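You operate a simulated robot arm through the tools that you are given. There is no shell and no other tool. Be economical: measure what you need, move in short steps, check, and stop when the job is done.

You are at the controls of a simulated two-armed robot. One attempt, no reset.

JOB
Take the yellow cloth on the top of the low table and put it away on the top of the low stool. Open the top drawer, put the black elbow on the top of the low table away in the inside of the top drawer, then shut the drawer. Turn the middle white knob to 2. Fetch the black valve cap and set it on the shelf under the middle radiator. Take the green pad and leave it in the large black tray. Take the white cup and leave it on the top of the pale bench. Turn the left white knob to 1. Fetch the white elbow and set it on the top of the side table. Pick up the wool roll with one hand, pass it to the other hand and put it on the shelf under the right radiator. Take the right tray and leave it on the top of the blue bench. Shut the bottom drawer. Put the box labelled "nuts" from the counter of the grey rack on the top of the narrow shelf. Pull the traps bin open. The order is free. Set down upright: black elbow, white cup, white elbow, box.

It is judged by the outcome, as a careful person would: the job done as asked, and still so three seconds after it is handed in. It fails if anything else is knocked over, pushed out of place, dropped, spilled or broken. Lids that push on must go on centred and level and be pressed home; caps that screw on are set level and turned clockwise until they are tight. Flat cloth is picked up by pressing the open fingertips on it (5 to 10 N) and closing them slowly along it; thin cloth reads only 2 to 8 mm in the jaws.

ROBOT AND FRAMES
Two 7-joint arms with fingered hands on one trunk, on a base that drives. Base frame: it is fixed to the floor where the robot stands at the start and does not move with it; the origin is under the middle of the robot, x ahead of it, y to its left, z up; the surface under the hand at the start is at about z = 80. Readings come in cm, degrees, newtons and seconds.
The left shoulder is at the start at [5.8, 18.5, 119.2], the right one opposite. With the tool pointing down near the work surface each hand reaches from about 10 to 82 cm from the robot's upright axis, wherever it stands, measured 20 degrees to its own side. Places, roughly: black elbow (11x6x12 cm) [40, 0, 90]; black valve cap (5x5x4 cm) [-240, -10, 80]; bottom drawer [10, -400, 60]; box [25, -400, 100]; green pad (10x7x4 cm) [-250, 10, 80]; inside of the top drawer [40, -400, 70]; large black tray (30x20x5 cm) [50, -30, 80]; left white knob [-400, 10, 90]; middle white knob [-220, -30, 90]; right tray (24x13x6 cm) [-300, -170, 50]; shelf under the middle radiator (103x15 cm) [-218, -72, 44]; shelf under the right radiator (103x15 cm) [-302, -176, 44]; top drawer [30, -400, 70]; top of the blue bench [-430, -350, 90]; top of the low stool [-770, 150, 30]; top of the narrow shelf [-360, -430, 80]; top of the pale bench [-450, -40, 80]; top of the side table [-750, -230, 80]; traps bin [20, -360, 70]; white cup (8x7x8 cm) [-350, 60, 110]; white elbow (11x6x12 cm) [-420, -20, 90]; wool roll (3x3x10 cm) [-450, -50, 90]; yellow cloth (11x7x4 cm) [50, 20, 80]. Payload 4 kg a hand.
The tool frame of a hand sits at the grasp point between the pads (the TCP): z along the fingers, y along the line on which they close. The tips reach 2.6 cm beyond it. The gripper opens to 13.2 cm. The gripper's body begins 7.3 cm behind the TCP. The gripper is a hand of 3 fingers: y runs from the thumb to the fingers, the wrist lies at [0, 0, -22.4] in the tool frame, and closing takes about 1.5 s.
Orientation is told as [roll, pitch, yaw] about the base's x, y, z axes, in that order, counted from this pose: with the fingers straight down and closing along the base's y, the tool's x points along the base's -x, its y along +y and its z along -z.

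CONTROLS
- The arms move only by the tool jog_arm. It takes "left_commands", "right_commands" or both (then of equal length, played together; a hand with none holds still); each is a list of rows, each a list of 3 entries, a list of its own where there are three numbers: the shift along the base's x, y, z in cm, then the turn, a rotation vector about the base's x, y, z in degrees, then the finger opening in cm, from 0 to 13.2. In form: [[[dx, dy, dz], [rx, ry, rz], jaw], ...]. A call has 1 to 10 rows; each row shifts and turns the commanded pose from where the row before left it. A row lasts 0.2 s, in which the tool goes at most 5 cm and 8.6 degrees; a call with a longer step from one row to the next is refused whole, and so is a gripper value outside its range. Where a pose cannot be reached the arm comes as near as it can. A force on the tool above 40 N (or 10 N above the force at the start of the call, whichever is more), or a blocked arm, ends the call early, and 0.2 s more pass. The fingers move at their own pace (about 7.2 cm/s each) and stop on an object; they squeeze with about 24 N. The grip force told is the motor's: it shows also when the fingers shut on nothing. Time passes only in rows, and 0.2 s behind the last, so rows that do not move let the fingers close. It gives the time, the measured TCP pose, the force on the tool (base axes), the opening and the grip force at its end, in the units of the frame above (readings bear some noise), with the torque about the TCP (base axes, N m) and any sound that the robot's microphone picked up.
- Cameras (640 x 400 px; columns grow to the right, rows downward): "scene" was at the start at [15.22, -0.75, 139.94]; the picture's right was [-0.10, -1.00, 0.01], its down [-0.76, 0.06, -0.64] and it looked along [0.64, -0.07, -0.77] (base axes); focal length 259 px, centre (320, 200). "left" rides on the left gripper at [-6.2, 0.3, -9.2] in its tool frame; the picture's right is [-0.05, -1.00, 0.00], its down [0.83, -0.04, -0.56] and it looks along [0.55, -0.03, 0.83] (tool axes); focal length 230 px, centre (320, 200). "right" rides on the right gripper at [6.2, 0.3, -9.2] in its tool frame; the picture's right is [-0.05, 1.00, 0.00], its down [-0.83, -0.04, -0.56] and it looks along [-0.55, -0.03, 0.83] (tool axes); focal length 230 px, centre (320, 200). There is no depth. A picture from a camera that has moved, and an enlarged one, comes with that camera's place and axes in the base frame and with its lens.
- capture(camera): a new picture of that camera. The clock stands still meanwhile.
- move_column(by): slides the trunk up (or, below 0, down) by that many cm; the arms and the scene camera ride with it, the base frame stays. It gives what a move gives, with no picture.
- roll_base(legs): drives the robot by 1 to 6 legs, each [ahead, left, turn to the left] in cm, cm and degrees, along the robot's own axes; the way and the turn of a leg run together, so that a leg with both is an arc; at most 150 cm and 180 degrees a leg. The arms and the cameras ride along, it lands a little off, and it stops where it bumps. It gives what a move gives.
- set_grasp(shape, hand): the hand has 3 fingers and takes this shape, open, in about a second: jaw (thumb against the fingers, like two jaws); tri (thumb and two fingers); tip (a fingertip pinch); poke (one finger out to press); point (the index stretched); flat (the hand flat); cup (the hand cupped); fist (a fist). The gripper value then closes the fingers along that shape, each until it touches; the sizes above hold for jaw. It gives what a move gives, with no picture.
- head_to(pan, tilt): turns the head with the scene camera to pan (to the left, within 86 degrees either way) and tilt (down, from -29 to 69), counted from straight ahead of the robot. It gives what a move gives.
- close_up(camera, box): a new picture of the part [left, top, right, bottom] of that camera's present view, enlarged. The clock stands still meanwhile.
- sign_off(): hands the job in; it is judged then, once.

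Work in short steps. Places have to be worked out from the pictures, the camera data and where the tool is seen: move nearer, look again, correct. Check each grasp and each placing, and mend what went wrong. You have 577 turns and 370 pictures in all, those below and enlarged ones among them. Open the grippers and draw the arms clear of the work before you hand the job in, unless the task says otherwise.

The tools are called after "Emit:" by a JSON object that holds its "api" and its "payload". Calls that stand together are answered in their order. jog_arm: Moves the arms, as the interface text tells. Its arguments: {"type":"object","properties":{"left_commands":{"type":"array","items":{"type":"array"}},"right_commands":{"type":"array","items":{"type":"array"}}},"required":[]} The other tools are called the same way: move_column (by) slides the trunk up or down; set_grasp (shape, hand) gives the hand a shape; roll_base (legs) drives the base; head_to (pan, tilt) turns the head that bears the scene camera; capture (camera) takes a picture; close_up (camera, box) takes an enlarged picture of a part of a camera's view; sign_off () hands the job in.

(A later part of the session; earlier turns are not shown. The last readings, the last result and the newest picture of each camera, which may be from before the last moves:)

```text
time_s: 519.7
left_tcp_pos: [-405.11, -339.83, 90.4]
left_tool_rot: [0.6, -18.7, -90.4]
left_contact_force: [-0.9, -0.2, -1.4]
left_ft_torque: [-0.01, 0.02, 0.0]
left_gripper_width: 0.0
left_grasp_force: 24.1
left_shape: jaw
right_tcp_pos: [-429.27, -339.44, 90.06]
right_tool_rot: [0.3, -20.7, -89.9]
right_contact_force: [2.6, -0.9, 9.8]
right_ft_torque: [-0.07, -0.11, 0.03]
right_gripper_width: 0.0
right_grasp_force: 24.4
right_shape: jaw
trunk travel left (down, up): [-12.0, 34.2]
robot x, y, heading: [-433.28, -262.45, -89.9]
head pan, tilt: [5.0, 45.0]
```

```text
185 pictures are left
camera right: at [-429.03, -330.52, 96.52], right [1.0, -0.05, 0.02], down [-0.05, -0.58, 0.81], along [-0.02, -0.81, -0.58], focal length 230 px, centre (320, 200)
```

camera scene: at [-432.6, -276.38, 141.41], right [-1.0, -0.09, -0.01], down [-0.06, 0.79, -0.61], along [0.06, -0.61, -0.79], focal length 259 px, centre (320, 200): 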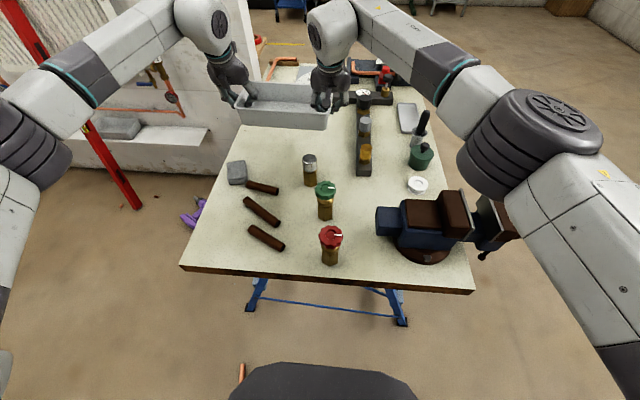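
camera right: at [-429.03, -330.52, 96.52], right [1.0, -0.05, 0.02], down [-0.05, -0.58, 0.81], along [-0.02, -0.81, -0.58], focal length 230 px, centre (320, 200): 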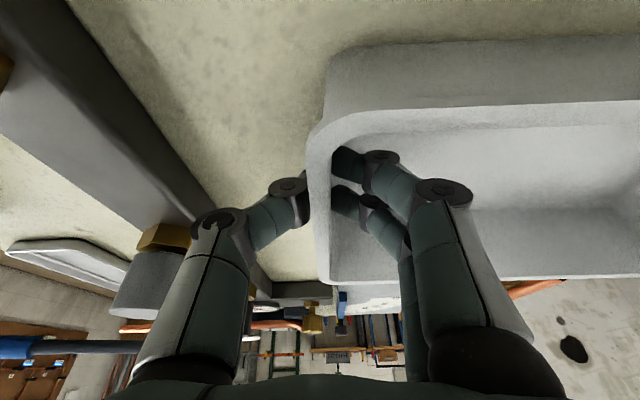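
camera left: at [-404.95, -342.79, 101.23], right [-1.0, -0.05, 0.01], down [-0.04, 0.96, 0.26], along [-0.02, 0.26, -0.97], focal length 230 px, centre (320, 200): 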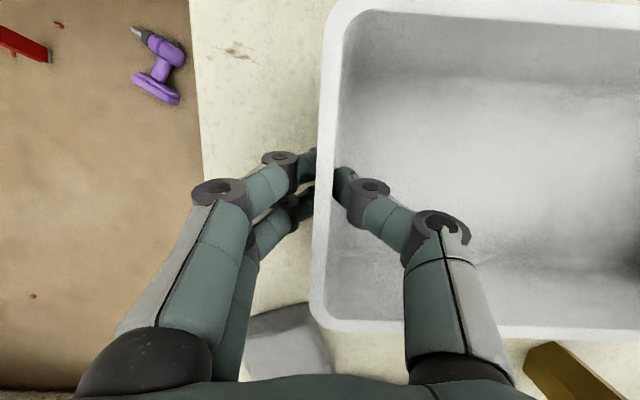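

The right end touches. I lower the left end slightly until it also touches.

Emit:
{"api": "jog_arm", "payload": {"left_commands": [[[0, 0, -0.3], [0, 0, 0], 0], [[0, 0, -0.3], [0, 0, 0], 0], [[0, 0, 0], [0, 0, 0], 0]], "right_commands": [[[0, 0, 0.1], [0, 0, 0], 0], [[0, 0, 0], [0, 0, 0], 0], [[0, 0, 0], [0, 0, 0], 0]]}}

```text
time_s: 520.5
left_tcp_pos: [-405.17, -339.71, 90.14]
left_tool_rot: [0.5, -19.0, -90.3]
left_contact_force: [-0.8, -1.0, 14.8]
left_ft_torque: [-0.09, 0.1, 0.01]
left_gripper_width: 0.01
left_grasp_force: 23.9
left_shape: jaw
right_tcp_pos: [-429.37, -339.31, 90.18]
right_tool_rot: [0.3, -20.4, -89.8]
right_contact_force: [3.7, -1.8, 3.1]
right_ft_torque: [-0.03, -0.12, 0.0]
right_gripper_width: 0.0
right_grasp_force: 23.7
right_shape: jaw
trunk travel left (down, up): [-12.0, 34.2]
robot x, y, heading: [-433.21, -262.17, -89.8]
head pan, tilt: [5.0, 45.0]
```

Both ends rest on the bench. I open both hands a little and lift straight up.

Emit:
{"api": "jog_arm", "payload": {"left_commands": [[[0, 0, 0.2], [0, 0, 0], 1.2], [[0, 0, 0], [0, 0, 0], 2.4], [[0, 0, 0], [0, 0, 0], 2.4], [[0, 0, 2], [0, 0, 0], 2.4], [[0, 0, 3], [0, 0, 0], 2.4], [[0, 0, 4], [0, 0, 0], 2.4], [[0, 0, 4], [0, 0, 0], 2.4]], "right_commands": [[[0, 0, 0], [0, 0, 0], 1.2], [[0, 0, 0], [0, 0, 0], 2.4], [[0, 0, 0], [0, 0, 0], 2.4], [[0, 0, 2], [0, 0, 0], 2.4], [[0, 0, 3], [0, 0, 0], 2.4], [[0, 0, 4], [0, 0, 0], 2.4], [[0, 0, 4], [0, 0, 0], 2.4]]}}

Emit:
{"api": "capture", "payload": {"camera": "left"}}

Emit:
{"api": "capture", "payload": {"camera": "scene"}}

```text
time_s: 522.1
left_tcp_pos: [-405.25, -339.81, 103.2]
left_tool_rot: [0.5, -18.8, -90.5]
left_contact_force: [0.1, -0.1, -0.1]
left_ft_torque: [0.0, 0.0, 0.0]
left_gripper_width: 2.37
left_grasp_force: 0.1
left_shape: jaw
right_tcp_pos: [-429.52, -339.3, 103.16]
right_tool_rot: [0.3, -20.5, -90.0]
right_contact_force: [0.0, 0.0, 0.4]
right_ft_torque: [-0.06, -0.03, 0.03]
right_gripper_width: 2.34
right_grasp_force: 0.0
right_shape: jaw
trunk travel left (down, up): [-12.0, 34.2]
robot x, y, heading: [-433.07, -262.75, -89.9]
head pan, tilt: [5.0, 45.0]
```

```text
184 pictures are left
camera left: at [-404.99, -342.87, 113.9], right [-1.0, -0.05, 0.01], down [-0.04, 0.97, 0.26], along [-0.02, 0.26, -0.97], focal length 230 px, centre (320, 200)
```

left: 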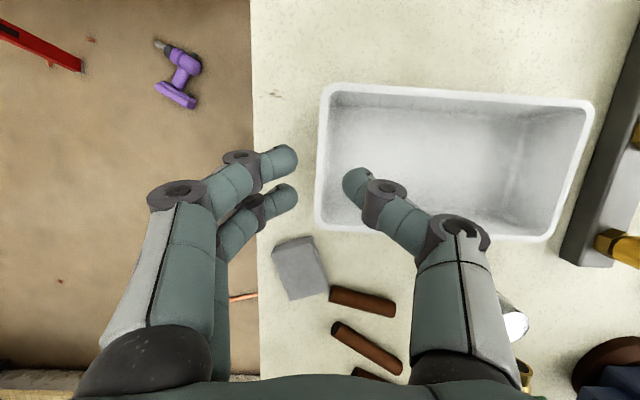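

```text
183 pictures are left
camera scene: at [-432.61, -285.11, 125.67], right [-1.0, -0.09, -0.03], down [-0.06, 0.88, -0.47], along [0.06, -0.47, -0.88], focal length 259 px, centre (320, 200)
```

scene: 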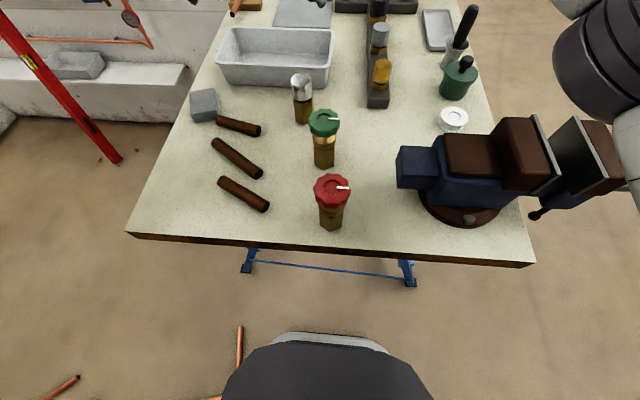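

The tray sits well on the blue bench. I raise the hands, slide west clear of the bench, and head back to the bay.

Emit:
{"api": "jog_arm", "payload": {"left_commands": [[[0, 1, 4], [0, 0, 0], 4], [[0, 1, 4], [0, 0, 0], 4], [[0, 1, 4], [0, 0, 0], 4], [[0, 2, 4], [0, 0, 0], 4], [[0, 3, 2], [0, 0, 0], 4], [[0, 4, 0], [0, 0, 0], 4], [[0, 4, 0], [0, 0, 0], 4], [[0, 4, 0], [0, 0, 0], 4]], "right_commands": [[[0, 1, 4], [0, 0, 0], 4], [[0, 1, 4], [0, 0, 0], 4], [[-1, 1, 4], [0, 0, 0], 4], [[-1, 2, 4], [0, 0, 0], 4], [[-2, 3, 2], [0, 0, 0], 4], [[-2, 4, 0], [0, 0, 0], 4], [[-2, 4, 0], [0, 0, 0], 4], [[-2, 4, 0], [0, 0, 0], 4]]}}

Emit:
{"api": "roll_base", "payload": {"legs": [[0, -80, 0]]}}

Emit:
{"api": "roll_base", "payload": {"legs": [[-140, 0, 0]]}}

```text
time_s: 523.9
left_tcp_pos: [-405.15, -319.85, 121.06]
left_tool_rot: [0.7, -18.9, -90.4]
left_contact_force: [0.0, 0.8, -0.7]
left_ft_torque: [-0.05, -0.03, 0.01]
left_gripper_width: 3.99
left_grasp_force: 0.0
left_shape: jaw
right_tcp_pos: [-439.38, -319.37, 121.54]
right_tool_rot: [0.3, -20.5, -89.9]
right_contact_force: [-0.6, 0.4, 0.4]
right_ft_torque: [-0.02, -0.01, -0.01]
right_gripper_width: 3.96
right_grasp_force: 0.1
right_shape: jaw
trunk travel left (down, up): [-12.0, 34.2]
robot x, y, heading: [-433.34, -262.21, -89.6]
head pan, tilt: [5.0, 45.0]
```

```text
time_s: 528.2
left_tcp_pos: [-484.47, -320.5, 121.12]
left_tool_rot: [0.6, -18.7, -90.3]
left_contact_force: [-0.3, 0.2, -0.1]
left_ft_torque: [0.0, 0.0, 0.0]
left_gripper_width: 3.94
left_grasp_force: 0.2
left_shape: jaw
right_tcp_pos: [-518.82, -320.07, 121.43]
right_tool_rot: [0.4, -20.5, -89.8]
right_contact_force: [-0.1, -0.3, 0.5]
right_ft_torque: [0.02, -0.03, -0.03]
right_gripper_width: 3.95
right_grasp_force: 0.0
right_shape: jaw
trunk travel left (down, up): [-12.0, 34.2]
robot x, y, heading: [-512.93, -262.88, -90.0]
head pan, tilt: [5.0, 45.0]
```

```text
time_s: 535.0
left_tcp_pos: [-485.33, -183.54, 121.0]
left_tool_rot: [0.5, -18.7, -89.7]
left_contact_force: [-0.8, 0.2, 0.4]
left_ft_torque: [-0.02, 0.0, 0.0]
left_gripper_width: 3.93
left_grasp_force: 0.1
left_shape: jaw
right_tcp_pos: [-519.64, -183.4, 121.33]
right_tool_rot: [0.3, -20.5, -89.3]
right_contact_force: [-0.2, 0.0, -0.5]
right_ft_torque: [-0.04, -0.03, -0.01]
right_gripper_width: 3.97
right_grasp_force: 0.1
right_shape: jaw
trunk travel left (down, up): [-12.0, 34.2]
robot x, y, heading: [-513.9, -126.56, -89.4]
head pan, tilt: [5.0, 45.0]
```

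I raise the trunk, turn east and drive into the bay as before.

Emit:
{"api": "move_column", "payload": {"by": 28}}

Emit:
{"api": "roll_base", "payload": {"legs": [[0, 0, 89.5], [0, 9, 0]]}}

Emit:
{"api": "head_to", "payload": {"pan": 50, "tilt": 40}}

Emit:
{"api": "capture", "payload": {"camera": "scene"}}

Emit:
{"api": "head_to", "payload": {"pan": -50, "tilt": 40}}

Emit:
{"api": "capture", "payload": {"camera": "scene"}}

```text
time_s: 537.8
left_tcp_pos: [-485.36, -183.49, 148.99]
left_tool_rot: [0.6, -18.7, -89.8]
left_contact_force: [0.2, 0.2, -0.1]
left_ft_torque: [0.01, 0.0, 0.02]
left_gripper_width: 3.97
left_grasp_force: 0.1
left_shape: jaw
right_tcp_pos: [-519.7, -183.29, 149.39]
right_tool_rot: [0.3, -20.4, -89.5]
right_contact_force: [-0.2, 0.2, -0.3]
right_ft_torque: [0.01, -0.01, -0.02]
right_gripper_width: 3.93
right_grasp_force: 0.0
right_shape: jaw
trunk travel left (down, up): [-40.0, 6.2]
robot x, y, heading: [-514.68, -125.95, -89.3]
head pan, tilt: [5.0, 45.0]
```

```text
time_s: 542.7
left_tcp_pos: [-456.31, -90.87, 149.22]
left_tool_rot: [1.0, -18.7, -1.4]
left_contact_force: [-0.8, -1.4, -0.3]
left_ft_torque: [0.04, 0.02, -0.03]
left_gripper_width: 3.96
left_grasp_force: 0.1
left_shape: jaw
right_tcp_pos: [-457.19, -125.14, 149.45]
right_tool_rot: [0.8, -20.5, -0.9]
right_contact_force: [0.6, -0.8, 0.2]
right_ft_torque: [0.01, -0.01, -0.06]
right_gripper_width: 3.95
right_grasp_force: 0.0
right_shape: jaw
trunk travel left (down, up): [-40.0, 6.2]
robot x, y, heading: [-514.35, -117.43, -0.4]
head pan, tilt: [5.0, 45.0]
```

```text
time_s: 543.8
left_tcp_pos: [-456.22, -90.31, 149.06]
left_tool_rot: [0.8, -18.6, -1.3]
left_contact_force: [0.4, -0.1, 0.0]
left_ft_torque: [-0.01, 0.02, 0.01]
left_gripper_width: 3.96
left_grasp_force: 0.0
left_shape: jaw
right_tcp_pos: [-457.13, -124.63, 149.49]
right_tool_rot: [0.4, -20.5, -0.9]
right_contact_force: [-0.2, -0.4, -0.2]
right_ft_torque: [0.02, 0.0, 0.0]
right_gripper_width: 3.94
right_grasp_force: 0.1
right_shape: jaw
trunk travel left (down, up): [-40.0, 6.2]
robot x, y, heading: [-514.44, -117.44, -0.3]
head pan, tilt: [50.0, 40.0]
```

```text
182 pictures are left
camera scene: at [-509.08, -111.15, 159.67], right [0.76, -0.65, -0.01], down [-0.43, -0.49, -0.76], along [0.49, 0.58, -0.65], focal length 259 px, centre (320, 200)
```

scene: 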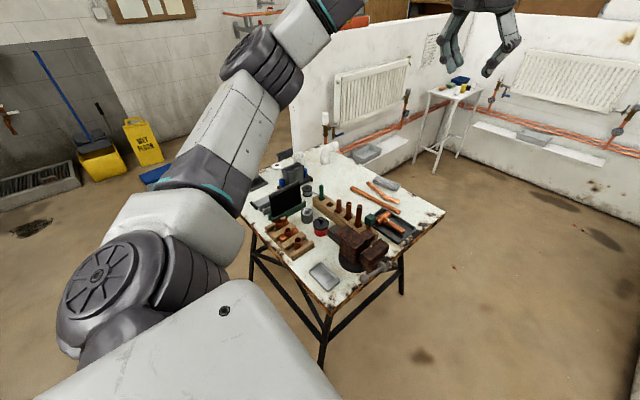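

```text
time_s: 545.6
left_tcp_pos: [-456.11, -90.0, 148.97]
left_tool_rot: [0.6, -18.7, -1.2]
left_contact_force: [-0.1, -0.5, 0.5]
left_ft_torque: [-0.02, 0.0, 0.01]
left_gripper_width: 3.96
left_grasp_force: 0.0
left_shape: jaw
right_tcp_pos: [-457.13, -124.41, 149.5]
right_tool_rot: [0.3, -20.6, -0.8]
right_contact_force: [-0.1, -0.2, 0.6]
right_ft_torque: [-0.02, 0.04, -0.01]
right_gripper_width: 3.97
right_grasp_force: 0.0
right_shape: jaw
trunk travel left (down, up): [-40.0, 6.2]
robot x, y, heading: [-513.79, -117.52, -0.5]
head pan, tilt: [-50.0, 40.0]
```

```text
181 pictures are left
camera scene: at [-509.2, -123.97, 159.67], right [-0.77, -0.64, 0.01], down [-0.42, 0.5, -0.76], along [0.48, -0.59, -0.65], focal length 259 px, centre (320, 200)
```

scene: 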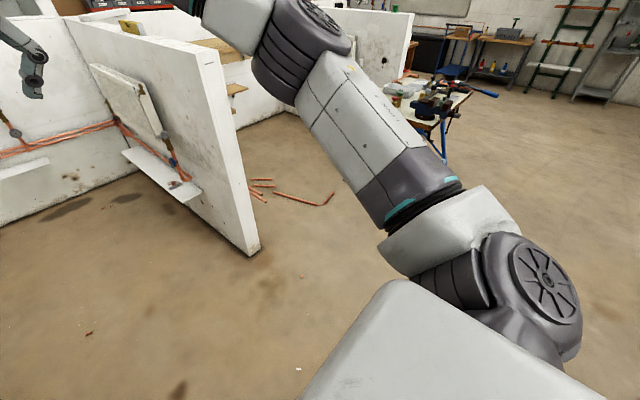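

The elbows are now above wall height. I drive in.

Emit:
{"api": "roll_base", "payload": {"legs": [[150, 0, 0], [40, 20, 0]]}}

Emit:
{"api": "head_to", "payload": {"pan": 35, "tilt": 35}}

Emit:
{"api": "capture", "payload": {"camera": "scene"}}

```text
time_s: 555.4
left_tcp_pos: [-265.29, -72.04, 149.24]
left_tool_rot: [0.7, -18.9, -1.1]
left_contact_force: [-0.9, -0.6, 0.8]
left_ft_torque: [-0.01, -0.02, 0.01]
left_gripper_width: 3.97
left_grasp_force: 0.0
left_shape: jaw
right_tcp_pos: [-266.15, -106.23, 149.59]
right_tool_rot: [0.4, -20.5, -0.7]
right_contact_force: [0.1, 1.0, 0.1]
right_ft_torque: [0.02, 0.0, 0.03]
right_gripper_width: 3.95
right_grasp_force: 0.0
right_shape: jaw
trunk travel left (down, up): [-40.0, 6.2]
robot x, y, heading: [-322.97, -99.64, -0.4]
head pan, tilt: [-50.0, 40.0]
```

```text
time_s: 557.0
left_tcp_pos: [-265.16, -71.83, 149.05]
left_tool_rot: [0.6, -18.7, -1.1]
left_contact_force: [0.4, 0.8, -0.4]
left_ft_torque: [0.01, 0.02, -0.01]
left_gripper_width: 3.99
left_grasp_force: 0.1
left_shape: jaw
right_tcp_pos: [-265.94, -106.24, 149.47]
right_tool_rot: [0.4, -20.5, -0.6]
right_contact_force: [-0.1, 0.8, 0.5]
right_ft_torque: [0.0, 0.0, 0.02]
right_gripper_width: 3.95
right_grasp_force: 0.1
right_shape: jaw
trunk travel left (down, up): [-40.0, 6.2]
robot x, y, heading: [-322.93, -99.75, -0.2]
head pan, tilt: [35.0, 35.0]
```

```text
180 pictures are left
camera scene: at [-316.18, -94.42, 160.4], right [0.57, -0.82, -0.01], down [-0.48, -0.33, -0.81], along [0.67, 0.46, -0.58], focal length 259 px, centre (320, 200)
```

scene: 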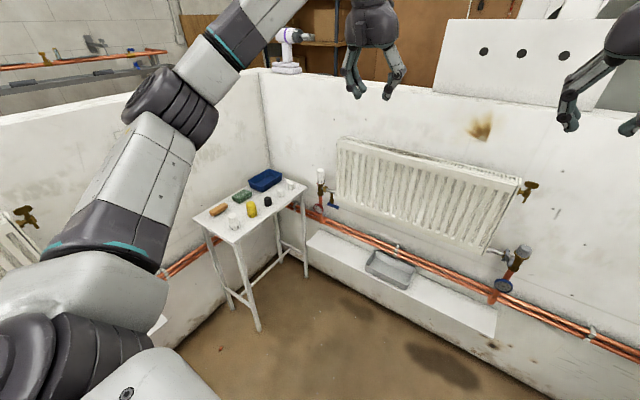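

Emit:
{"api": "close_up", "payload": {"camera": "scene", "box": [190, 150, 350, 260]}}

```text
3.64 times, centred on (270, 205) of scene
camera zoom: at [-316.18, -94.42, 160.4], right [0.57, -0.82, -0.01], down [-0.48, -0.33, -0.81], along [0.67, 0.46, -0.58], focal length 942 px, centre (502, 182)
```

zoom: 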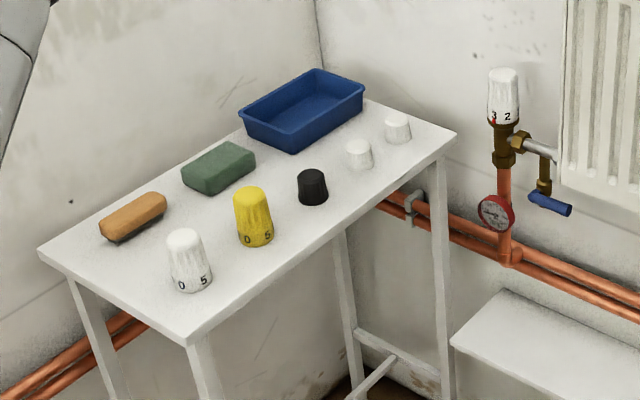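

The black cap is at about (-240.7,-9) on the white stand, the green pad at (-244.6,6.5); the middle knob stands at about (-220,-28.5,92). I move to (-302,-48) facing east.

Emit:
{"api": "roll_base", "payload": {"legs": [[20, 50, 0]]}}

Emit:
{"api": "jog_arm", "payload": {"left_commands": [[[0, 2, -4], [0, 6, 0], 6], [[0, 2, -4], [0, 6, 0], 6], [[0, 2, -4], [0, 6.5, 1], 6], [[0, 2, -4], [0, 0, 0], 6], [[0, 2, -4], [0, 0, 0], 6], [[0, 2, -4], [0, 0, 0], 6], [[0, 2, -4], [0, 0, 0], 6], [[0, 2, -4], [0, 0, 0], 6], [[0, 2, -2], [0, 0, 0], 6]]}}

Emit:
{"api": "capture", "payload": {"camera": "left"}}

Emit:
{"api": "capture", "payload": {"camera": "scene"}}

```text
time_s: 560.1
left_tcp_pos: [-244.68, -21.97, 148.95]
left_tool_rot: [0.7, -18.7, -1.5]
left_contact_force: [-0.1, 0.3, 0.0]
left_ft_torque: [0.02, -0.01, 0.02]
left_gripper_width: 3.94
left_grasp_force: 0.2
left_shape: jaw
right_tcp_pos: [-245.75, -56.25, 149.48]
right_tool_rot: [0.4, -20.4, -0.9]
right_contact_force: [0.1, -0.1, 0.5]
right_ft_torque: [0.02, -0.02, -0.03]
right_gripper_width: 3.96
right_grasp_force: 0.0
right_shape: jaw
trunk travel left (down, up): [-40.0, 6.2]
robot x, y, heading: [-302.93, -49.14, -0.8]
head pan, tilt: [35.0, 35.0]
```

```text
time_s: 562.1
left_tcp_pos: [-244.78, -3.63, 114.9]
left_tool_rot: [0.2, -0.2, -0.4]
left_contact_force: [-0.4, -0.1, 0.1]
left_ft_torque: [0.0, 0.01, 0.0]
left_gripper_width: 5.95
left_grasp_force: 0.0
left_shape: jaw
right_tcp_pos: [-245.59, -55.89, 149.58]
right_tool_rot: [0.3, -20.5, -0.9]
right_contact_force: [0.1, -0.9, -0.1]
right_ft_torque: [0.0, 0.0, 0.03]
right_gripper_width: 3.96
right_grasp_force: 0.2
right_shape: jaw
trunk travel left (down, up): [-40.0, 6.2]
robot x, y, heading: [-302.69, -49.39, -0.5]
head pan, tilt: [35.0, 35.0]
```

```text
178 pictures are left
camera left: at [-238.75, -3.56, 124.18], right [0.05, -1.0, 0.0], down [-0.83, -0.04, 0.55], along [-0.55, -0.02, -0.83], focal length 230 px, centre (320, 200)
```

left: 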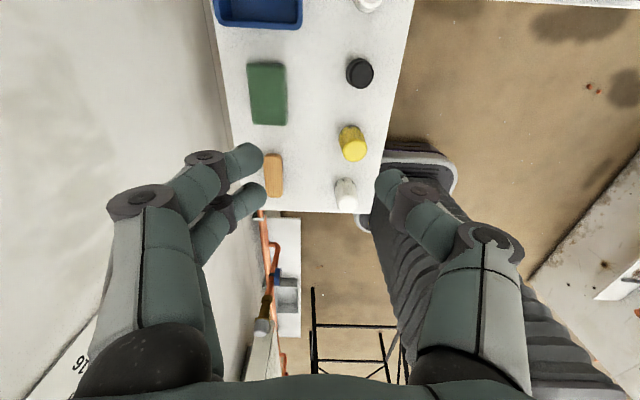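

```text
177 pictures are left
camera scene: at [-295.75, -43.99, 160.4], right [0.56, -0.83, -0.01], down [-0.48, -0.32, -0.81], along [0.67, 0.46, -0.58], focal length 259 px, centre (320, 200)
```

scene: 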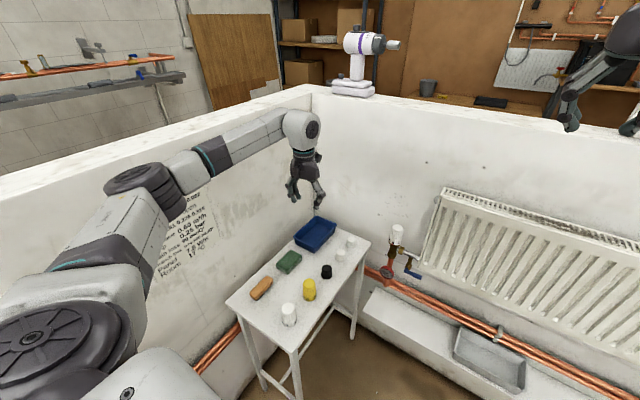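

Cap at (-241.7,-9.9). I move over it and descend.

Emit:
{"api": "jog_arm", "payload": {"left_commands": [[[1.5, -3, -3], [0, 0, 0], 8], [[1.6, -3.3, -3], [0, 0, 0], 8], [[0, 0, -4], [0, 0, 0], 8], [[0, 0, -4], [0, 0, 0], 8], [[0, 0, -4], [0, 0, 0], 8], [[0, 0, -4], [0, 0, 0], 8], [[0, 0, 0], [0, 0, 0], 8]]}}

Emit:
{"api": "capture", "payload": {"camera": "left"}}

```text
time_s: 563.7
left_tcp_pos: [-241.4, -9.76, 92.5]
left_tool_rot: [0.3, -0.2, -0.3]
left_contact_force: [-0.7, 0.4, 0.2]
left_ft_torque: [-0.01, 0.05, 0.02]
left_gripper_width: 7.92
left_grasp_force: 0.1
left_shape: jaw
right_tcp_pos: [-245.7, -56.07, 149.43]
right_tool_rot: [0.3, -20.4, -0.9]
right_contact_force: [0.0, -0.7, 0.0]
right_ft_torque: [-0.01, 0.01, -0.01]
right_gripper_width: 3.97
right_grasp_force: 0.0
right_shape: jaw
trunk travel left (down, up): [-40.0, 6.2]
robot x, y, heading: [-302.55, -49.32, -0.9]
head pan, tilt: [35.0, 35.0]
```

```text
176 pictures are left
camera left: at [-235.43, -9.72, 101.84], right [0.05, -1.0, 0.0], down [-0.83, -0.04, 0.55], along [-0.55, -0.02, -0.83], focal length 230 px, centre (320, 200)
```

left: 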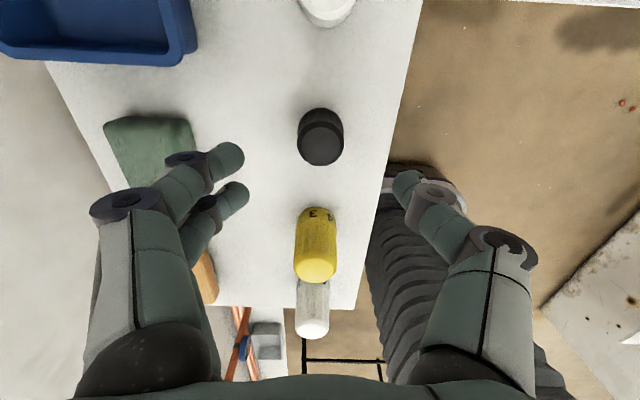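

Emit:
{"api": "jog_arm", "payload": {"left_commands": [[[0, -0.1, -4], [0, 0, 0], 8], [[0, 0, -3.5], [0, 0, 0], 8], [[0, 0, -1.5], [0, 0, 0], 8], [[0, 0, 0], [0, 0, 0], 8]]}}

Emit:
{"api": "capture", "payload": {"camera": "left"}}

```text
time_s: 564.7
left_tcp_pos: [-241.35, -9.86, 83.99]
left_tool_rot: [0.3, -0.3, -0.2]
left_contact_force: [-0.2, 0.3, -1.0]
left_ft_torque: [-0.01, 0.0, 0.01]
left_gripper_width: 7.94
left_grasp_force: 0.0
left_shape: jaw
right_tcp_pos: [-245.58, -56.07, 149.48]
right_tool_rot: [0.4, -20.5, -0.8]
right_contact_force: [0.7, 0.1, 0.4]
right_ft_torque: [0.01, 0.0, -0.05]
right_gripper_width: 3.96
right_grasp_force: 0.0
right_shape: jaw
trunk travel left (down, up): [-40.0, 6.2]
robot x, y, heading: [-302.69, -49.18, -0.5]
head pan, tilt: [35.0, 35.0]
```

```text
175 pictures are left
camera left: at [-235.3, -9.78, 93.32], right [0.05, -1.0, 0.0], down [-0.83, -0.04, 0.55], along [-0.55, -0.02, -0.83], focal length 230 px, centre (320, 200)
```

left: 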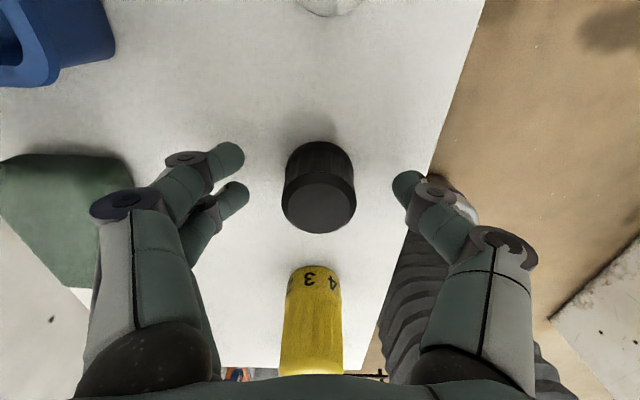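

Emit:
{"api": "jog_arm", "payload": {"left_commands": [[[0, 0, -1.2], [0, 0, 0], 8], [[0, 0, 0], [0, 0, 0], 5.5], [[0, 0, 0], [0, 0, 0], 4], [[0, 0, 0], [0, 0, 0], 3], [[0, 0, 0], [0, 0, 0], 2], [[0, 0, 0], [0, 0, 0], 2]]}}

Emit:
{"api": "jog_arm", "payload": {"left_commands": [[[0, 0, 2], [0, 0, 0], 2], [[0, 0, 4], [0, 0, 0], 2], [[0, 0, 4], [0, 0, 0], 2], [[0, 0, 4], [0, 0, 0], 2], [[0, 0, 4], [0, 0, 0], 2], [[0, 0, 4], [0, 0, 0], 2]]}}

Emit:
{"api": "capture", "payload": {"camera": "left"}}

```text
time_s: 566.1
left_tcp_pos: [-241.55, -10.01, 82.82]
left_tool_rot: [0.2, -0.2, -0.3]
left_contact_force: [-0.3, 0.2, 0.3]
left_ft_torque: [0.03, 0.02, 0.0]
left_gripper_width: 3.02
left_grasp_force: 23.8
left_shape: jaw
right_tcp_pos: [-245.55, -56.06, 149.48]
right_tool_rot: [0.3, -20.5, -1.0]
right_contact_force: [0.3, -0.9, 0.1]
right_ft_torque: [0.0, -0.03, 0.0]
right_gripper_width: 3.94
right_grasp_force: 0.1
right_shape: jaw
trunk travel left (down, up): [-40.0, 6.2]
robot x, y, heading: [-302.61, -48.99, -0.7]
head pan, tilt: [35.0, 35.0]
```

```text
time_s: 567.5
left_tcp_pos: [-241.74, -10.24, 104.85]
left_tool_rot: [0.3, -0.2, -0.3]
left_contact_force: [-0.4, 0.0, -0.9]
left_ft_torque: [0.02, -0.02, 0.01]
left_gripper_width: 3.02
left_grasp_force: 24.3
left_shape: jaw
right_tcp_pos: [-245.68, -56.03, 149.47]
right_tool_rot: [0.4, -20.5, -0.9]
right_contact_force: [0.1, -0.1, 1.7]
right_ft_torque: [0.0, 0.0, -0.01]
right_gripper_width: 3.96
right_grasp_force: 0.0
right_shape: jaw
trunk travel left (down, up): [-40.0, 6.2]
robot x, y, heading: [-302.41, -48.82, -0.6]
head pan, tilt: [35.0, 35.0]
```

```text
174 pictures are left
camera left: at [-235.58, -10.23, 114.13], right [0.05, -1.0, 0.0], down [-0.83, -0.04, 0.55], along [-0.55, -0.02, -0.83], focal length 230 px, centre (320, 200)
```

left: 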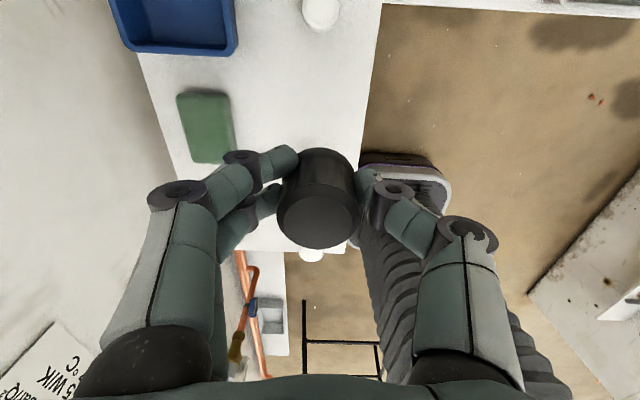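

The cap is held. The middle ledge has a free stretch near y≈-98 (its tray is at y≈-73). I move south along it, tilt the hand forward and lower the trunk.

Emit:
{"api": "roll_base", "payload": {"legs": [[0, -67, 0.6]]}}

Emit:
{"api": "jog_arm", "payload": {"left_commands": [[[-1, -2, 0], [0, -7, 0], 2], [[-1, -2, 0], [0, -7, 0], 2], [[-1, -2, 0], [0, -7, 0], 2], [[0, -2, -3], [0, 0, 0], 2], [[0, -2, -3], [0, 0, 0], 2], [[0, 0, -3], [0, 0, 0], 2], [[0, 0, 0], [0, 0, 0], 2]]}}

Emit:
{"api": "move_column", "payload": {"by": -30}}

Emit:
{"api": "head_to", "payload": {"pan": 20, "tilt": 38}}

Emit:
{"api": "capture", "payload": {"camera": "scene"}}

```text
time_s: 571.2
left_tcp_pos: [-242.34, -76.98, 104.71]
left_tool_rot: [0.2, -0.2, 0.8]
left_contact_force: [0.2, 0.3, -0.4]
left_ft_torque: [0.01, -0.02, 0.01]
left_gripper_width: 3.05
left_grasp_force: 23.7
left_shape: jaw
right_tcp_pos: [-245.63, -122.6, 149.52]
right_tool_rot: [0.4, -20.5, 0.3]
right_contact_force: [0.9, 0.1, 0.3]
right_ft_torque: [-0.02, 0.02, -0.02]
right_gripper_width: 3.95
right_grasp_force: 0.0
right_shape: jaw
trunk travel left (down, up): [-40.0, 6.2]
robot x, y, heading: [-302.74, -117.1, 0.2]
head pan, tilt: [35.0, 35.0]
```

```text
time_s: 572.8
left_tcp_pos: [-245.43, -86.91, 95.57]
left_tool_rot: [0.0, -21.2, 0.8]
left_contact_force: [0.2, 0.2, -0.3]
left_ft_torque: [-0.01, -0.03, -0.03]
left_gripper_width: 3.01
left_grasp_force: 23.7
left_shape: jaw
right_tcp_pos: [-245.68, -122.63, 149.49]
right_tool_rot: [0.3, -20.6, 0.1]
right_contact_force: [-1.1, -0.1, 0.5]
right_ft_torque: [0.0, -0.01, 0.03]
right_gripper_width: 3.95
right_grasp_force: 0.0
right_shape: jaw
trunk travel left (down, up): [-40.0, 6.2]
robot x, y, heading: [-302.83, -116.49, 0.1]
head pan, tilt: [35.0, 35.0]
```

```text
time_s: 575.8
left_tcp_pos: [-245.51, -86.96, 65.78]
left_tool_rot: [0.0, -21.3, 0.8]
left_contact_force: [0.5, 0.1, -0.7]
left_ft_torque: [-0.01, -0.01, 0.01]
left_gripper_width: 3.0
left_grasp_force: 23.9
left_shape: jaw
right_tcp_pos: [-245.67, -122.78, 119.45]
right_tool_rot: [0.2, -20.4, 0.2]
right_contact_force: [0.3, 0.4, 0.1]
right_ft_torque: [0.02, 0.0, 0.0]
right_gripper_width: 3.96
right_grasp_force: 0.1
right_shape: jaw
trunk travel left (down, up): [-10.0, 36.2]
robot x, y, heading: [-302.54, -116.85, 0.3]
head pan, tilt: [35.0, 35.0]
```

```text
time_s: 576.6
left_tcp_pos: [-245.44, -86.94, 65.65]
left_tool_rot: [0.0, -21.2, 0.8]
left_contact_force: [-0.9, 0.4, -0.4]
left_ft_torque: [-0.02, 0.0, -0.03]
left_gripper_width: 3.01
left_grasp_force: 24.0
left_shape: jaw
right_tcp_pos: [-245.56, -122.63, 119.54]
right_tool_rot: [0.3, -20.4, 0.2]
right_contact_force: [-0.6, -0.3, 0.5]
right_ft_torque: [0.01, -0.01, 0.0]
right_gripper_width: 3.97
right_grasp_force: 0.1
right_shape: jaw
trunk travel left (down, up): [-10.0, 36.2]
robot x, y, heading: [-303.01, -116.85, 0.3]
head pan, tilt: [20.0, 38.0]
```

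```text
173 pictures are left
camera scene: at [-277.91, -113.6, 123.61], right [0.33, -0.94, -0.11], down [-0.8, -0.22, -0.56], along [0.5, 0.27, -0.82], focal length 259 px, centre (320, 200)
```

scene: 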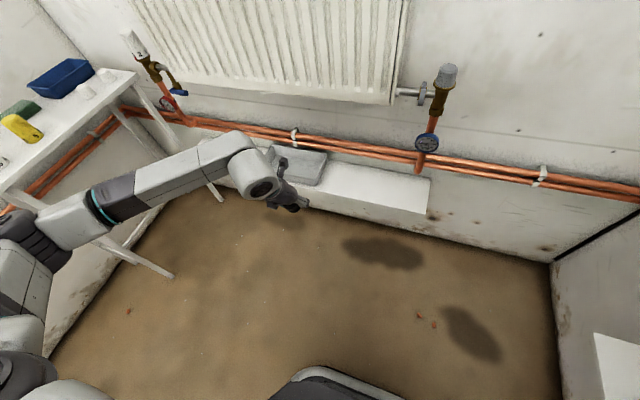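

Emit:
{"api": "roll_base", "payload": {"legs": [[13, 0, 0]]}}

Emit:
{"api": "jog_arm", "payload": {"left_commands": [[[0, -4, -2], [0, 0, 0], 2], [[0, -4, -2], [0, 0, 0], 2], [[0, -4, -2], [0, 0, 0], 2], [[0, -2, -2], [0, 0, 0], 2], [[0, 0, -3], [0, 0, 0], 2], [[0, 0, 0], [0, 0, 0], 2]]}}

Emit:
{"api": "capture", "payload": {"camera": "left"}}

Emit:
{"api": "capture", "payload": {"camera": "scene"}}

```text
time_s: 577.9
left_tcp_pos: [-232.34, -86.81, 65.68]
left_tool_rot: [0.1, -21.2, 0.8]
left_contact_force: [-0.8, -0.1, -0.2]
left_ft_torque: [-0.03, 0.03, 0.0]
left_gripper_width: 2.99
left_grasp_force: 24.1
left_shape: jaw
right_tcp_pos: [-232.45, -122.68, 119.39]
right_tool_rot: [0.3, -20.4, 0.1]
right_contact_force: [0.3, 0.6, 0.0]
right_ft_torque: [-0.02, 0.02, -0.01]
right_gripper_width: 3.96
right_grasp_force: 0.0
right_shape: jaw
trunk travel left (down, up): [-10.0, 36.2]
robot x, y, heading: [-289.39, -116.31, 0.4]
head pan, tilt: [20.0, 38.0]
```

```text
time_s: 579.3
left_tcp_pos: [-232.4, -100.81, 54.2]
left_tool_rot: [0.0, -21.1, 1.0]
left_contact_force: [0.0, 0.5, -0.8]
left_ft_torque: [-0.01, -0.02, -0.01]
left_gripper_width: 2.99
left_grasp_force: 24.0
left_shape: jaw
right_tcp_pos: [-232.55, -122.56, 119.46]
right_tool_rot: [0.4, -20.5, 0.1]
right_contact_force: [-0.9, -0.9, -0.6]
right_ft_torque: [0.01, -0.02, 0.0]
right_gripper_width: 3.98
right_grasp_force: 0.1
right_shape: jaw
trunk travel left (down, up): [-10.0, 36.2]
robot x, y, heading: [-289.48, -116.92, 0.5]
head pan, tilt: [20.0, 38.0]
```

```text
172 pictures are left
camera left: at [-230.02, -100.63, 65.13], right [0.06, -1.0, 0.02], down [-0.97, -0.06, 0.22], along [-0.22, -0.03, -0.98], focal length 230 px, centre (320, 200)
```

left: 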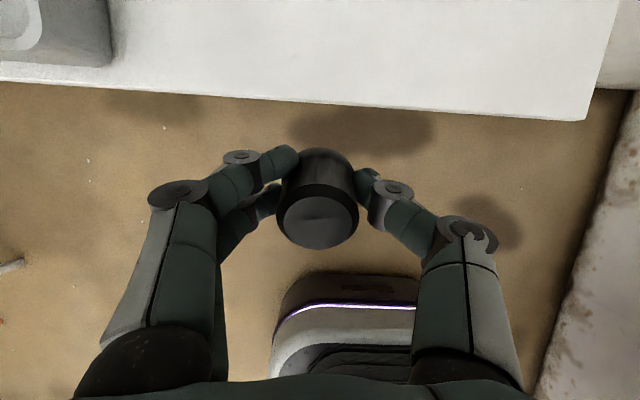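

```text
171 pictures are left
camera scene: at [-264.81, -113.48, 123.63], right [0.33, -0.94, -0.11], down [-0.8, -0.22, -0.56], along [0.5, 0.27, -0.82], focal length 259 px, centre (320, 200)
```

scene: 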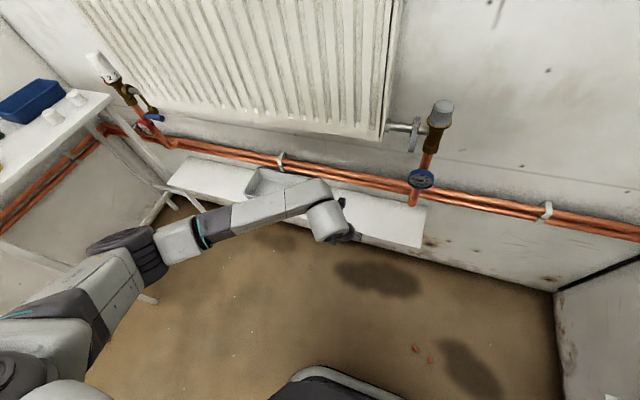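

Emit:
{"api": "jog_arm", "payload": {"left_commands": [[[3.5, 0, -0.5], [0, 0, 0], 2], [[3.5, 0, -0.5], [0, 0, 0], 2], [[3.5, 0, -0.5], [0, 0, 0], 2], [[2.5, 0, -0.5], [0, 0, 0], 2], [[0, 0, -1.5], [0, 0, 0], 2], [[0, 0, -1], [0, 0, 0], 2], [[0, 0, 0], [0, 0, 0], 2]]}}

Emit:
{"api": "capture", "payload": {"camera": "left"}}

```text
time_s: 580.9
left_tcp_pos: [-219.29, -100.77, 50.34]
left_tool_rot: [-0.1, -21.1, 0.9]
left_contact_force: [0.1, -1.0, 0.4]
left_ft_torque: [0.01, -0.02, 0.02]
left_gripper_width: 3.0
left_grasp_force: 24.6
left_shape: jaw
right_tcp_pos: [-232.44, -122.59, 119.54]
right_tool_rot: [0.3, -20.6, 0.2]
right_contact_force: [0.3, 0.2, -0.4]
right_ft_torque: [-0.01, 0.03, -0.01]
right_gripper_width: 3.95
right_grasp_force: 0.1
right_shape: jaw
trunk travel left (down, up): [-10.0, 36.2]
robot x, y, heading: [-289.68, -116.35, 0.6]
head pan, tilt: [20.0, 38.0]
```

```text
170 pictures are left
camera left: at [-217.0, -100.49, 61.12], right [0.06, -1.0, 0.02], down [-0.97, -0.06, 0.22], along [-0.22, -0.03, -0.98], focal length 230 px, centre (320, 200)
```

left: 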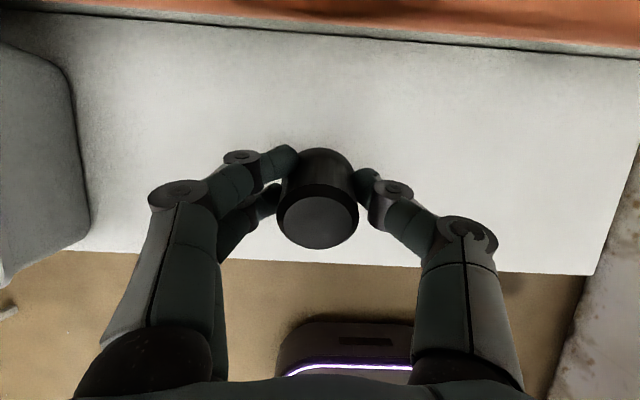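

Emit:
{"api": "jog_arm", "payload": {"left_commands": [[[0, 0, -0.7], [0, 0, 0], 2], [[0, 0, -0.7], [0, 0, 0], 2], [[0, 0, -0.5], [0, 0, 0], 2], [[0, 0, 0], [0, 0, 0], 2]]}}

Emit:
{"api": "jog_arm", "payload": {"left_commands": [[[0, 0, -0.4], [0, 0, 0], 2], [[0, 0, -0.4], [0, 0, 0], 2], [[0, 0, 0], [0, 0, 0], 2]]}}

```text
time_s: 581.9
left_tcp_pos: [-219.31, -100.71, 48.25]
left_tool_rot: [0.0, -21.3, 0.9]
left_contact_force: [-1.1, -0.9, 0.2]
left_ft_torque: [-0.01, -0.02, 0.01]
left_gripper_width: 2.98
left_grasp_force: 24.2
left_shape: jaw
right_tcp_pos: [-232.5, -122.57, 119.37]
right_tool_rot: [0.3, -20.5, 0.3]
right_contact_force: [0.3, -0.7, 0.4]
right_ft_torque: [-0.01, 0.03, 0.04]
right_gripper_width: 3.99
right_grasp_force: 0.1
right_shape: jaw
trunk travel left (down, up): [-10.0, 36.2]
robot x, y, heading: [-289.59, -116.85, 0.3]
head pan, tilt: [20.0, 38.0]
```

```text
time_s: 582.7
left_tcp_pos: [-219.32, -100.78, 47.38]
left_tool_rot: [-0.1, -21.3, 1.0]
left_contact_force: [-0.1, 0.4, 3.0]
left_ft_torque: [0.0, 0.05, -0.02]
left_gripper_width: 3.01
left_grasp_force: 23.7
left_shape: jaw
right_tcp_pos: [-232.47, -122.6, 119.57]
right_tool_rot: [0.3, -20.4, 0.2]
right_contact_force: [-0.6, -0.2, 0.7]
right_ft_torque: [-0.03, 0.01, -0.01]
right_gripper_width: 3.93
right_grasp_force: 0.0
right_shape: jaw
trunk travel left (down, up): [-10.0, 36.2]
robot x, y, heading: [-289.33, -116.93, 0.7]
head pan, tilt: [20.0, 38.0]
```

Contact on the near edge. I level the cap by turning the hand more upright, then press lightly down and release.

Emit:
{"api": "jog_arm", "payload": {"left_commands": [[[0, 0, 0.2], [0, 7, 0], 2], [[0, 0, 0], [0, 7, 0], 2], [[0, 0, -0.2], [0, 5, 0], 2], [[0, 0, -0.3], [0, 0, 0], 2], [[0, 0, 0], [0, 0, 0], 2]]}}

```text
time_s: 583.3
left_tcp_pos: [-219.64, -100.72, 47.69]
left_tool_rot: [0.2, -7.5, 1.1]
left_contact_force: [-38.1, 8.2, 31.1]
left_ft_torque: [-0.54, -6.03, 0.57]
left_gripper_width: 2.98
left_grasp_force: 24.3
left_shape: jaw
right_tcp_pos: [-232.53, -122.55, 119.45]
right_tool_rot: [0.2, -20.3, 0.3]
right_contact_force: [0.5, -0.8, 0.0]
right_ft_torque: [0.03, 0.03, 0.01]
right_gripper_width: 3.96
right_grasp_force: 0.1
right_shape: jaw
trunk travel left (down, up): [-10.0, 36.2]
robot x, y, heading: [-289.87, -116.69, 0.6]
head pan, tilt: [20.0, 38.0]
stopped in row 3 (left hand): the force on the tool passed its limit at 87 N (the readings are from after the stop); the commanded pose is now the measured one
```

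The upper hand touched the radiator; I tilt back.

Emit:
{"api": "jog_arm", "payload": {"left_commands": [[[0, 0, 0.3], [0, -5, 0], 2], [[0, 0, 0], [0, -5, 0], 2], [[0, 0, 0], [0, 0, 0], 2]]}}

Emit:
{"api": "capture", "payload": {"camera": "left"}}

Emit:
{"api": "capture", "payload": {"camera": "scene"}}

```text
time_s: 584.1
left_tcp_pos: [-219.55, -100.68, 47.95]
left_tool_rot: [0.0, -17.6, 1.0]
left_contact_force: [-0.4, 0.2, -0.9]
left_ft_torque: [0.02, 0.0, 0.01]
left_gripper_width: 3.0
left_grasp_force: 23.7
left_shape: jaw
right_tcp_pos: [-232.46, -122.48, 119.47]
right_tool_rot: [0.3, -20.4, 0.3]
right_contact_force: [-0.1, 0.2, 0.3]
right_ft_torque: [0.02, 0.02, 0.0]
right_gripper_width: 3.96
right_grasp_force: 0.2
right_shape: jaw
trunk travel left (down, up): [-10.0, 36.2]
robot x, y, heading: [-289.65, -116.8, 0.7]
head pan, tilt: [20.0, 38.0]
```

```text
169 pictures are left
camera left: at [-216.53, -100.48, 58.63], right [0.07, -1.0, 0.02], down [-0.96, -0.06, 0.28], along [-0.28, -0.03, -0.96], focal length 230 px, centre (320, 200)
```

left: 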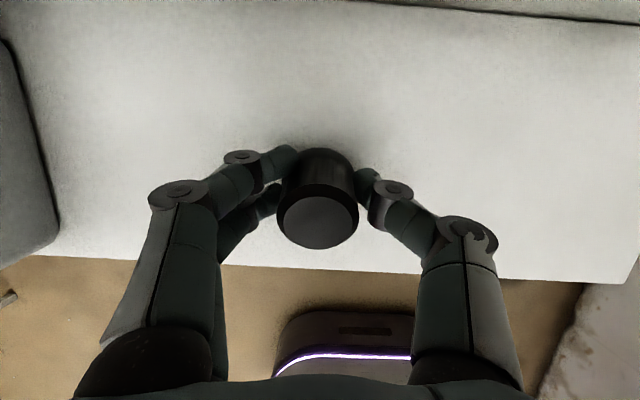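

```text
168 pictures are left
camera scene: at [-264.75, -113.45, 123.6], right [0.33, -0.94, -0.11], down [-0.8, -0.22, -0.56], along [0.5, 0.27, -0.82], focal length 259 px, centre (320, 200)
```

scene: 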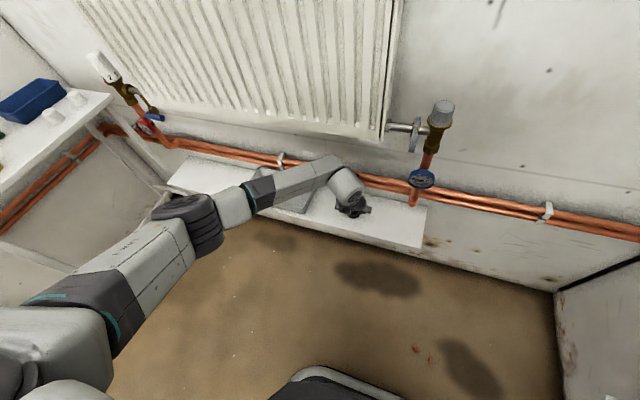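

Emit:
{"api": "jog_arm", "payload": {"left_commands": [[[0, 0, -0.4], [0, 0, 0], 2], [[0, 0, -0.3], [0, 0, 0], 2], [[0, 0, 0], [0, 0, 0], 2]]}}

Emit:
{"api": "jog_arm", "payload": {"left_commands": [[[0, 0, 0], [0, 0, 0], 3.6], [[0, 0, 0], [0, 0, 0], 4.5], [[0, 0, 0], [0, 0, 0], 5.5], [[0, 0, 0.5], [0, 0, 0], 6.5], [[0, 0, 0], [0, 0, 0], 6.5]]}}

Emit:
{"api": "capture", "payload": {"camera": "left"}}

```text
time_s: 584.9
left_tcp_pos: [-219.4, -100.6, 47.28]
left_tool_rot: [0.0, -17.6, 1.1]
left_contact_force: [2.6, 0.0, 4.3]
left_ft_torque: [0.03, 0.06, -0.01]
left_gripper_width: 3.01
left_grasp_force: 23.9
left_shape: jaw
right_tcp_pos: [-232.5, -122.54, 119.5]
right_tool_rot: [0.3, -20.4, 0.3]
right_contact_force: [-0.5, -1.0, 0.0]
right_ft_torque: [0.0, -0.03, 0.03]
right_gripper_width: 3.98
right_grasp_force: 0.2
right_shape: jaw
trunk travel left (down, up): [-10.0, 36.2]
robot x, y, heading: [-289.64, -116.7, 0.5]
head pan, tilt: [20.0, 38.0]
```

```text
time_s: 586.1
left_tcp_pos: [-219.45, -100.71, 47.62]
left_tool_rot: [0.0, -17.4, 1.0]
left_contact_force: [1.0, 0.6, 0.7]
left_ft_torque: [0.05, 0.03, -0.04]
left_gripper_width: 6.43
left_grasp_force: 0.1
left_shape: jaw
right_tcp_pos: [-232.43, -122.54, 119.36]
right_tool_rot: [0.3, -20.3, 0.3]
right_contact_force: [0.9, -0.8, -0.8]
right_ft_torque: [0.01, -0.02, 0.03]
right_gripper_width: 4.0
right_grasp_force: 0.0
right_shape: jaw
trunk travel left (down, up): [-10.0, 36.2]
robot x, y, heading: [-289.64, -116.71, 0.6]
head pan, tilt: [20.0, 38.0]
```

```text
167 pictures are left
camera left: at [-216.49, -100.43, 58.39], right [0.07, -1.0, 0.02], down [-0.96, -0.06, 0.28], along [-0.28, -0.03, -0.96], focal length 230 px, centre (320, 200)
```

left: 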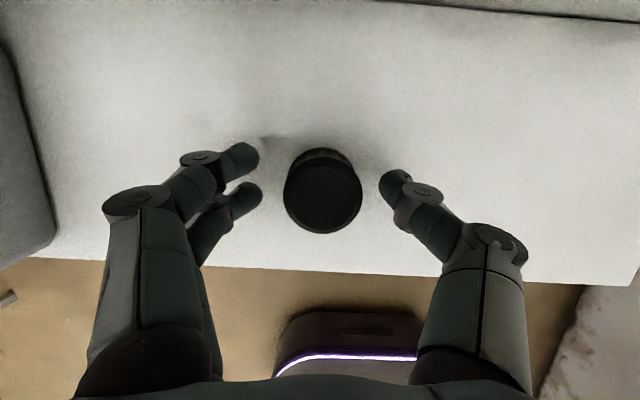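

The cap sits flat on the ledge. I withdraw up and back.

Emit:
{"api": "jog_arm", "payload": {"left_commands": [[[-0.3, 0, 1.5], [0, 0, 0], 7.5], [[-1, 0, 2.5], [0, 0, 0], 7.5], [[-2, 0, 2], [0, 0, 0], 7.5], [[-3, 0, 1], [0, 0, 0], 7.5], [[-4, 0, 1], [0, 0, 0], 7.5], [[-4, 0, 2], [0, 0, 0], 7.5], [[-4, 0, 2], [0, 0, 0], 7.5]]}}

Emit:
{"api": "capture", "payload": {"camera": "left"}}

Emit:
{"api": "roll_base", "payload": {"legs": [[-12, 0, 0]]}}

Emit:
{"api": "move_column", "payload": {"by": 30}}

```text
time_s: 587.7
left_tcp_pos: [-237.72, -100.81, 59.5]
left_tool_rot: [0.0, -17.6, 1.1]
left_contact_force: [-0.7, -0.5, 0.2]
left_ft_torque: [-0.01, 0.02, 0.02]
left_gripper_width: 7.42
left_grasp_force: 0.2
left_shape: jaw
right_tcp_pos: [-232.52, -122.5, 119.46]
right_tool_rot: [0.3, -20.3, 0.3]
right_contact_force: [0.1, 0.7, -0.3]
right_ft_torque: [-0.01, -0.02, 0.01]
right_gripper_width: 3.97
right_grasp_force: 0.0
right_shape: jaw
trunk travel left (down, up): [-10.0, 36.2]
robot x, y, heading: [-289.65, -116.71, 0.7]
head pan, tilt: [20.0, 38.0]
```

```text
166 pictures are left
camera left: at [-234.71, -100.59, 70.14], right [0.07, -1.0, 0.01], down [-0.96, -0.06, 0.28], along [-0.28, -0.03, -0.96], focal length 230 px, centre (320, 200)
```

left: 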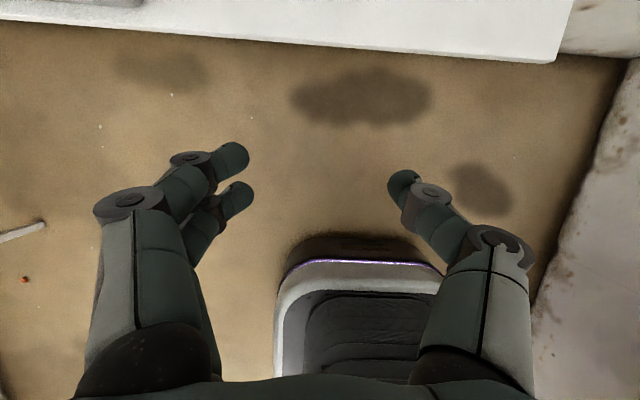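

```text
time_s: 589.0
left_tcp_pos: [-249.3, -100.89, 59.37]
left_tool_rot: [0.0, -17.6, 1.1]
left_contact_force: [-0.8, 0.1, 0.1]
left_ft_torque: [0.05, 0.03, 0.07]
left_gripper_width: 7.43
left_grasp_force: 0.0
left_shape: jaw
right_tcp_pos: [-244.0, -122.48, 119.47]
right_tool_rot: [0.3, -20.4, 0.4]
right_contact_force: [-0.1, 0.3, -0.2]
right_ft_torque: [-0.01, -0.02, 0.03]
right_gripper_width: 3.97
right_grasp_force: 0.1
right_shape: jaw
trunk travel left (down, up): [-10.0, 36.2]
robot x, y, heading: [-301.02, -116.69, 0.7]
head pan, tilt: [20.0, 38.0]
```

```text
time_s: 592.0
left_tcp_pos: [-249.2, -100.91, 89.34]
left_tool_rot: [0.0, -17.5, 1.0]
left_contact_force: [0.3, 0.3, 0.0]
left_ft_torque: [-0.03, 0.0, 0.02]
left_gripper_width: 7.47
left_grasp_force: 0.1
left_shape: jaw
right_tcp_pos: [-243.92, -122.52, 149.36]
right_tool_rot: [0.3, -20.4, 0.3]
right_contact_force: [0.1, 0.6, 0.1]
right_ft_torque: [0.06, 0.02, 0.02]
right_gripper_width: 3.96
right_grasp_force: 0.0
right_shape: jaw
trunk travel left (down, up): [-40.0, 6.2]
robot x, y, heading: [-300.85, -116.47, 0.6]
head pan, tilt: [20.0, 38.0]
```

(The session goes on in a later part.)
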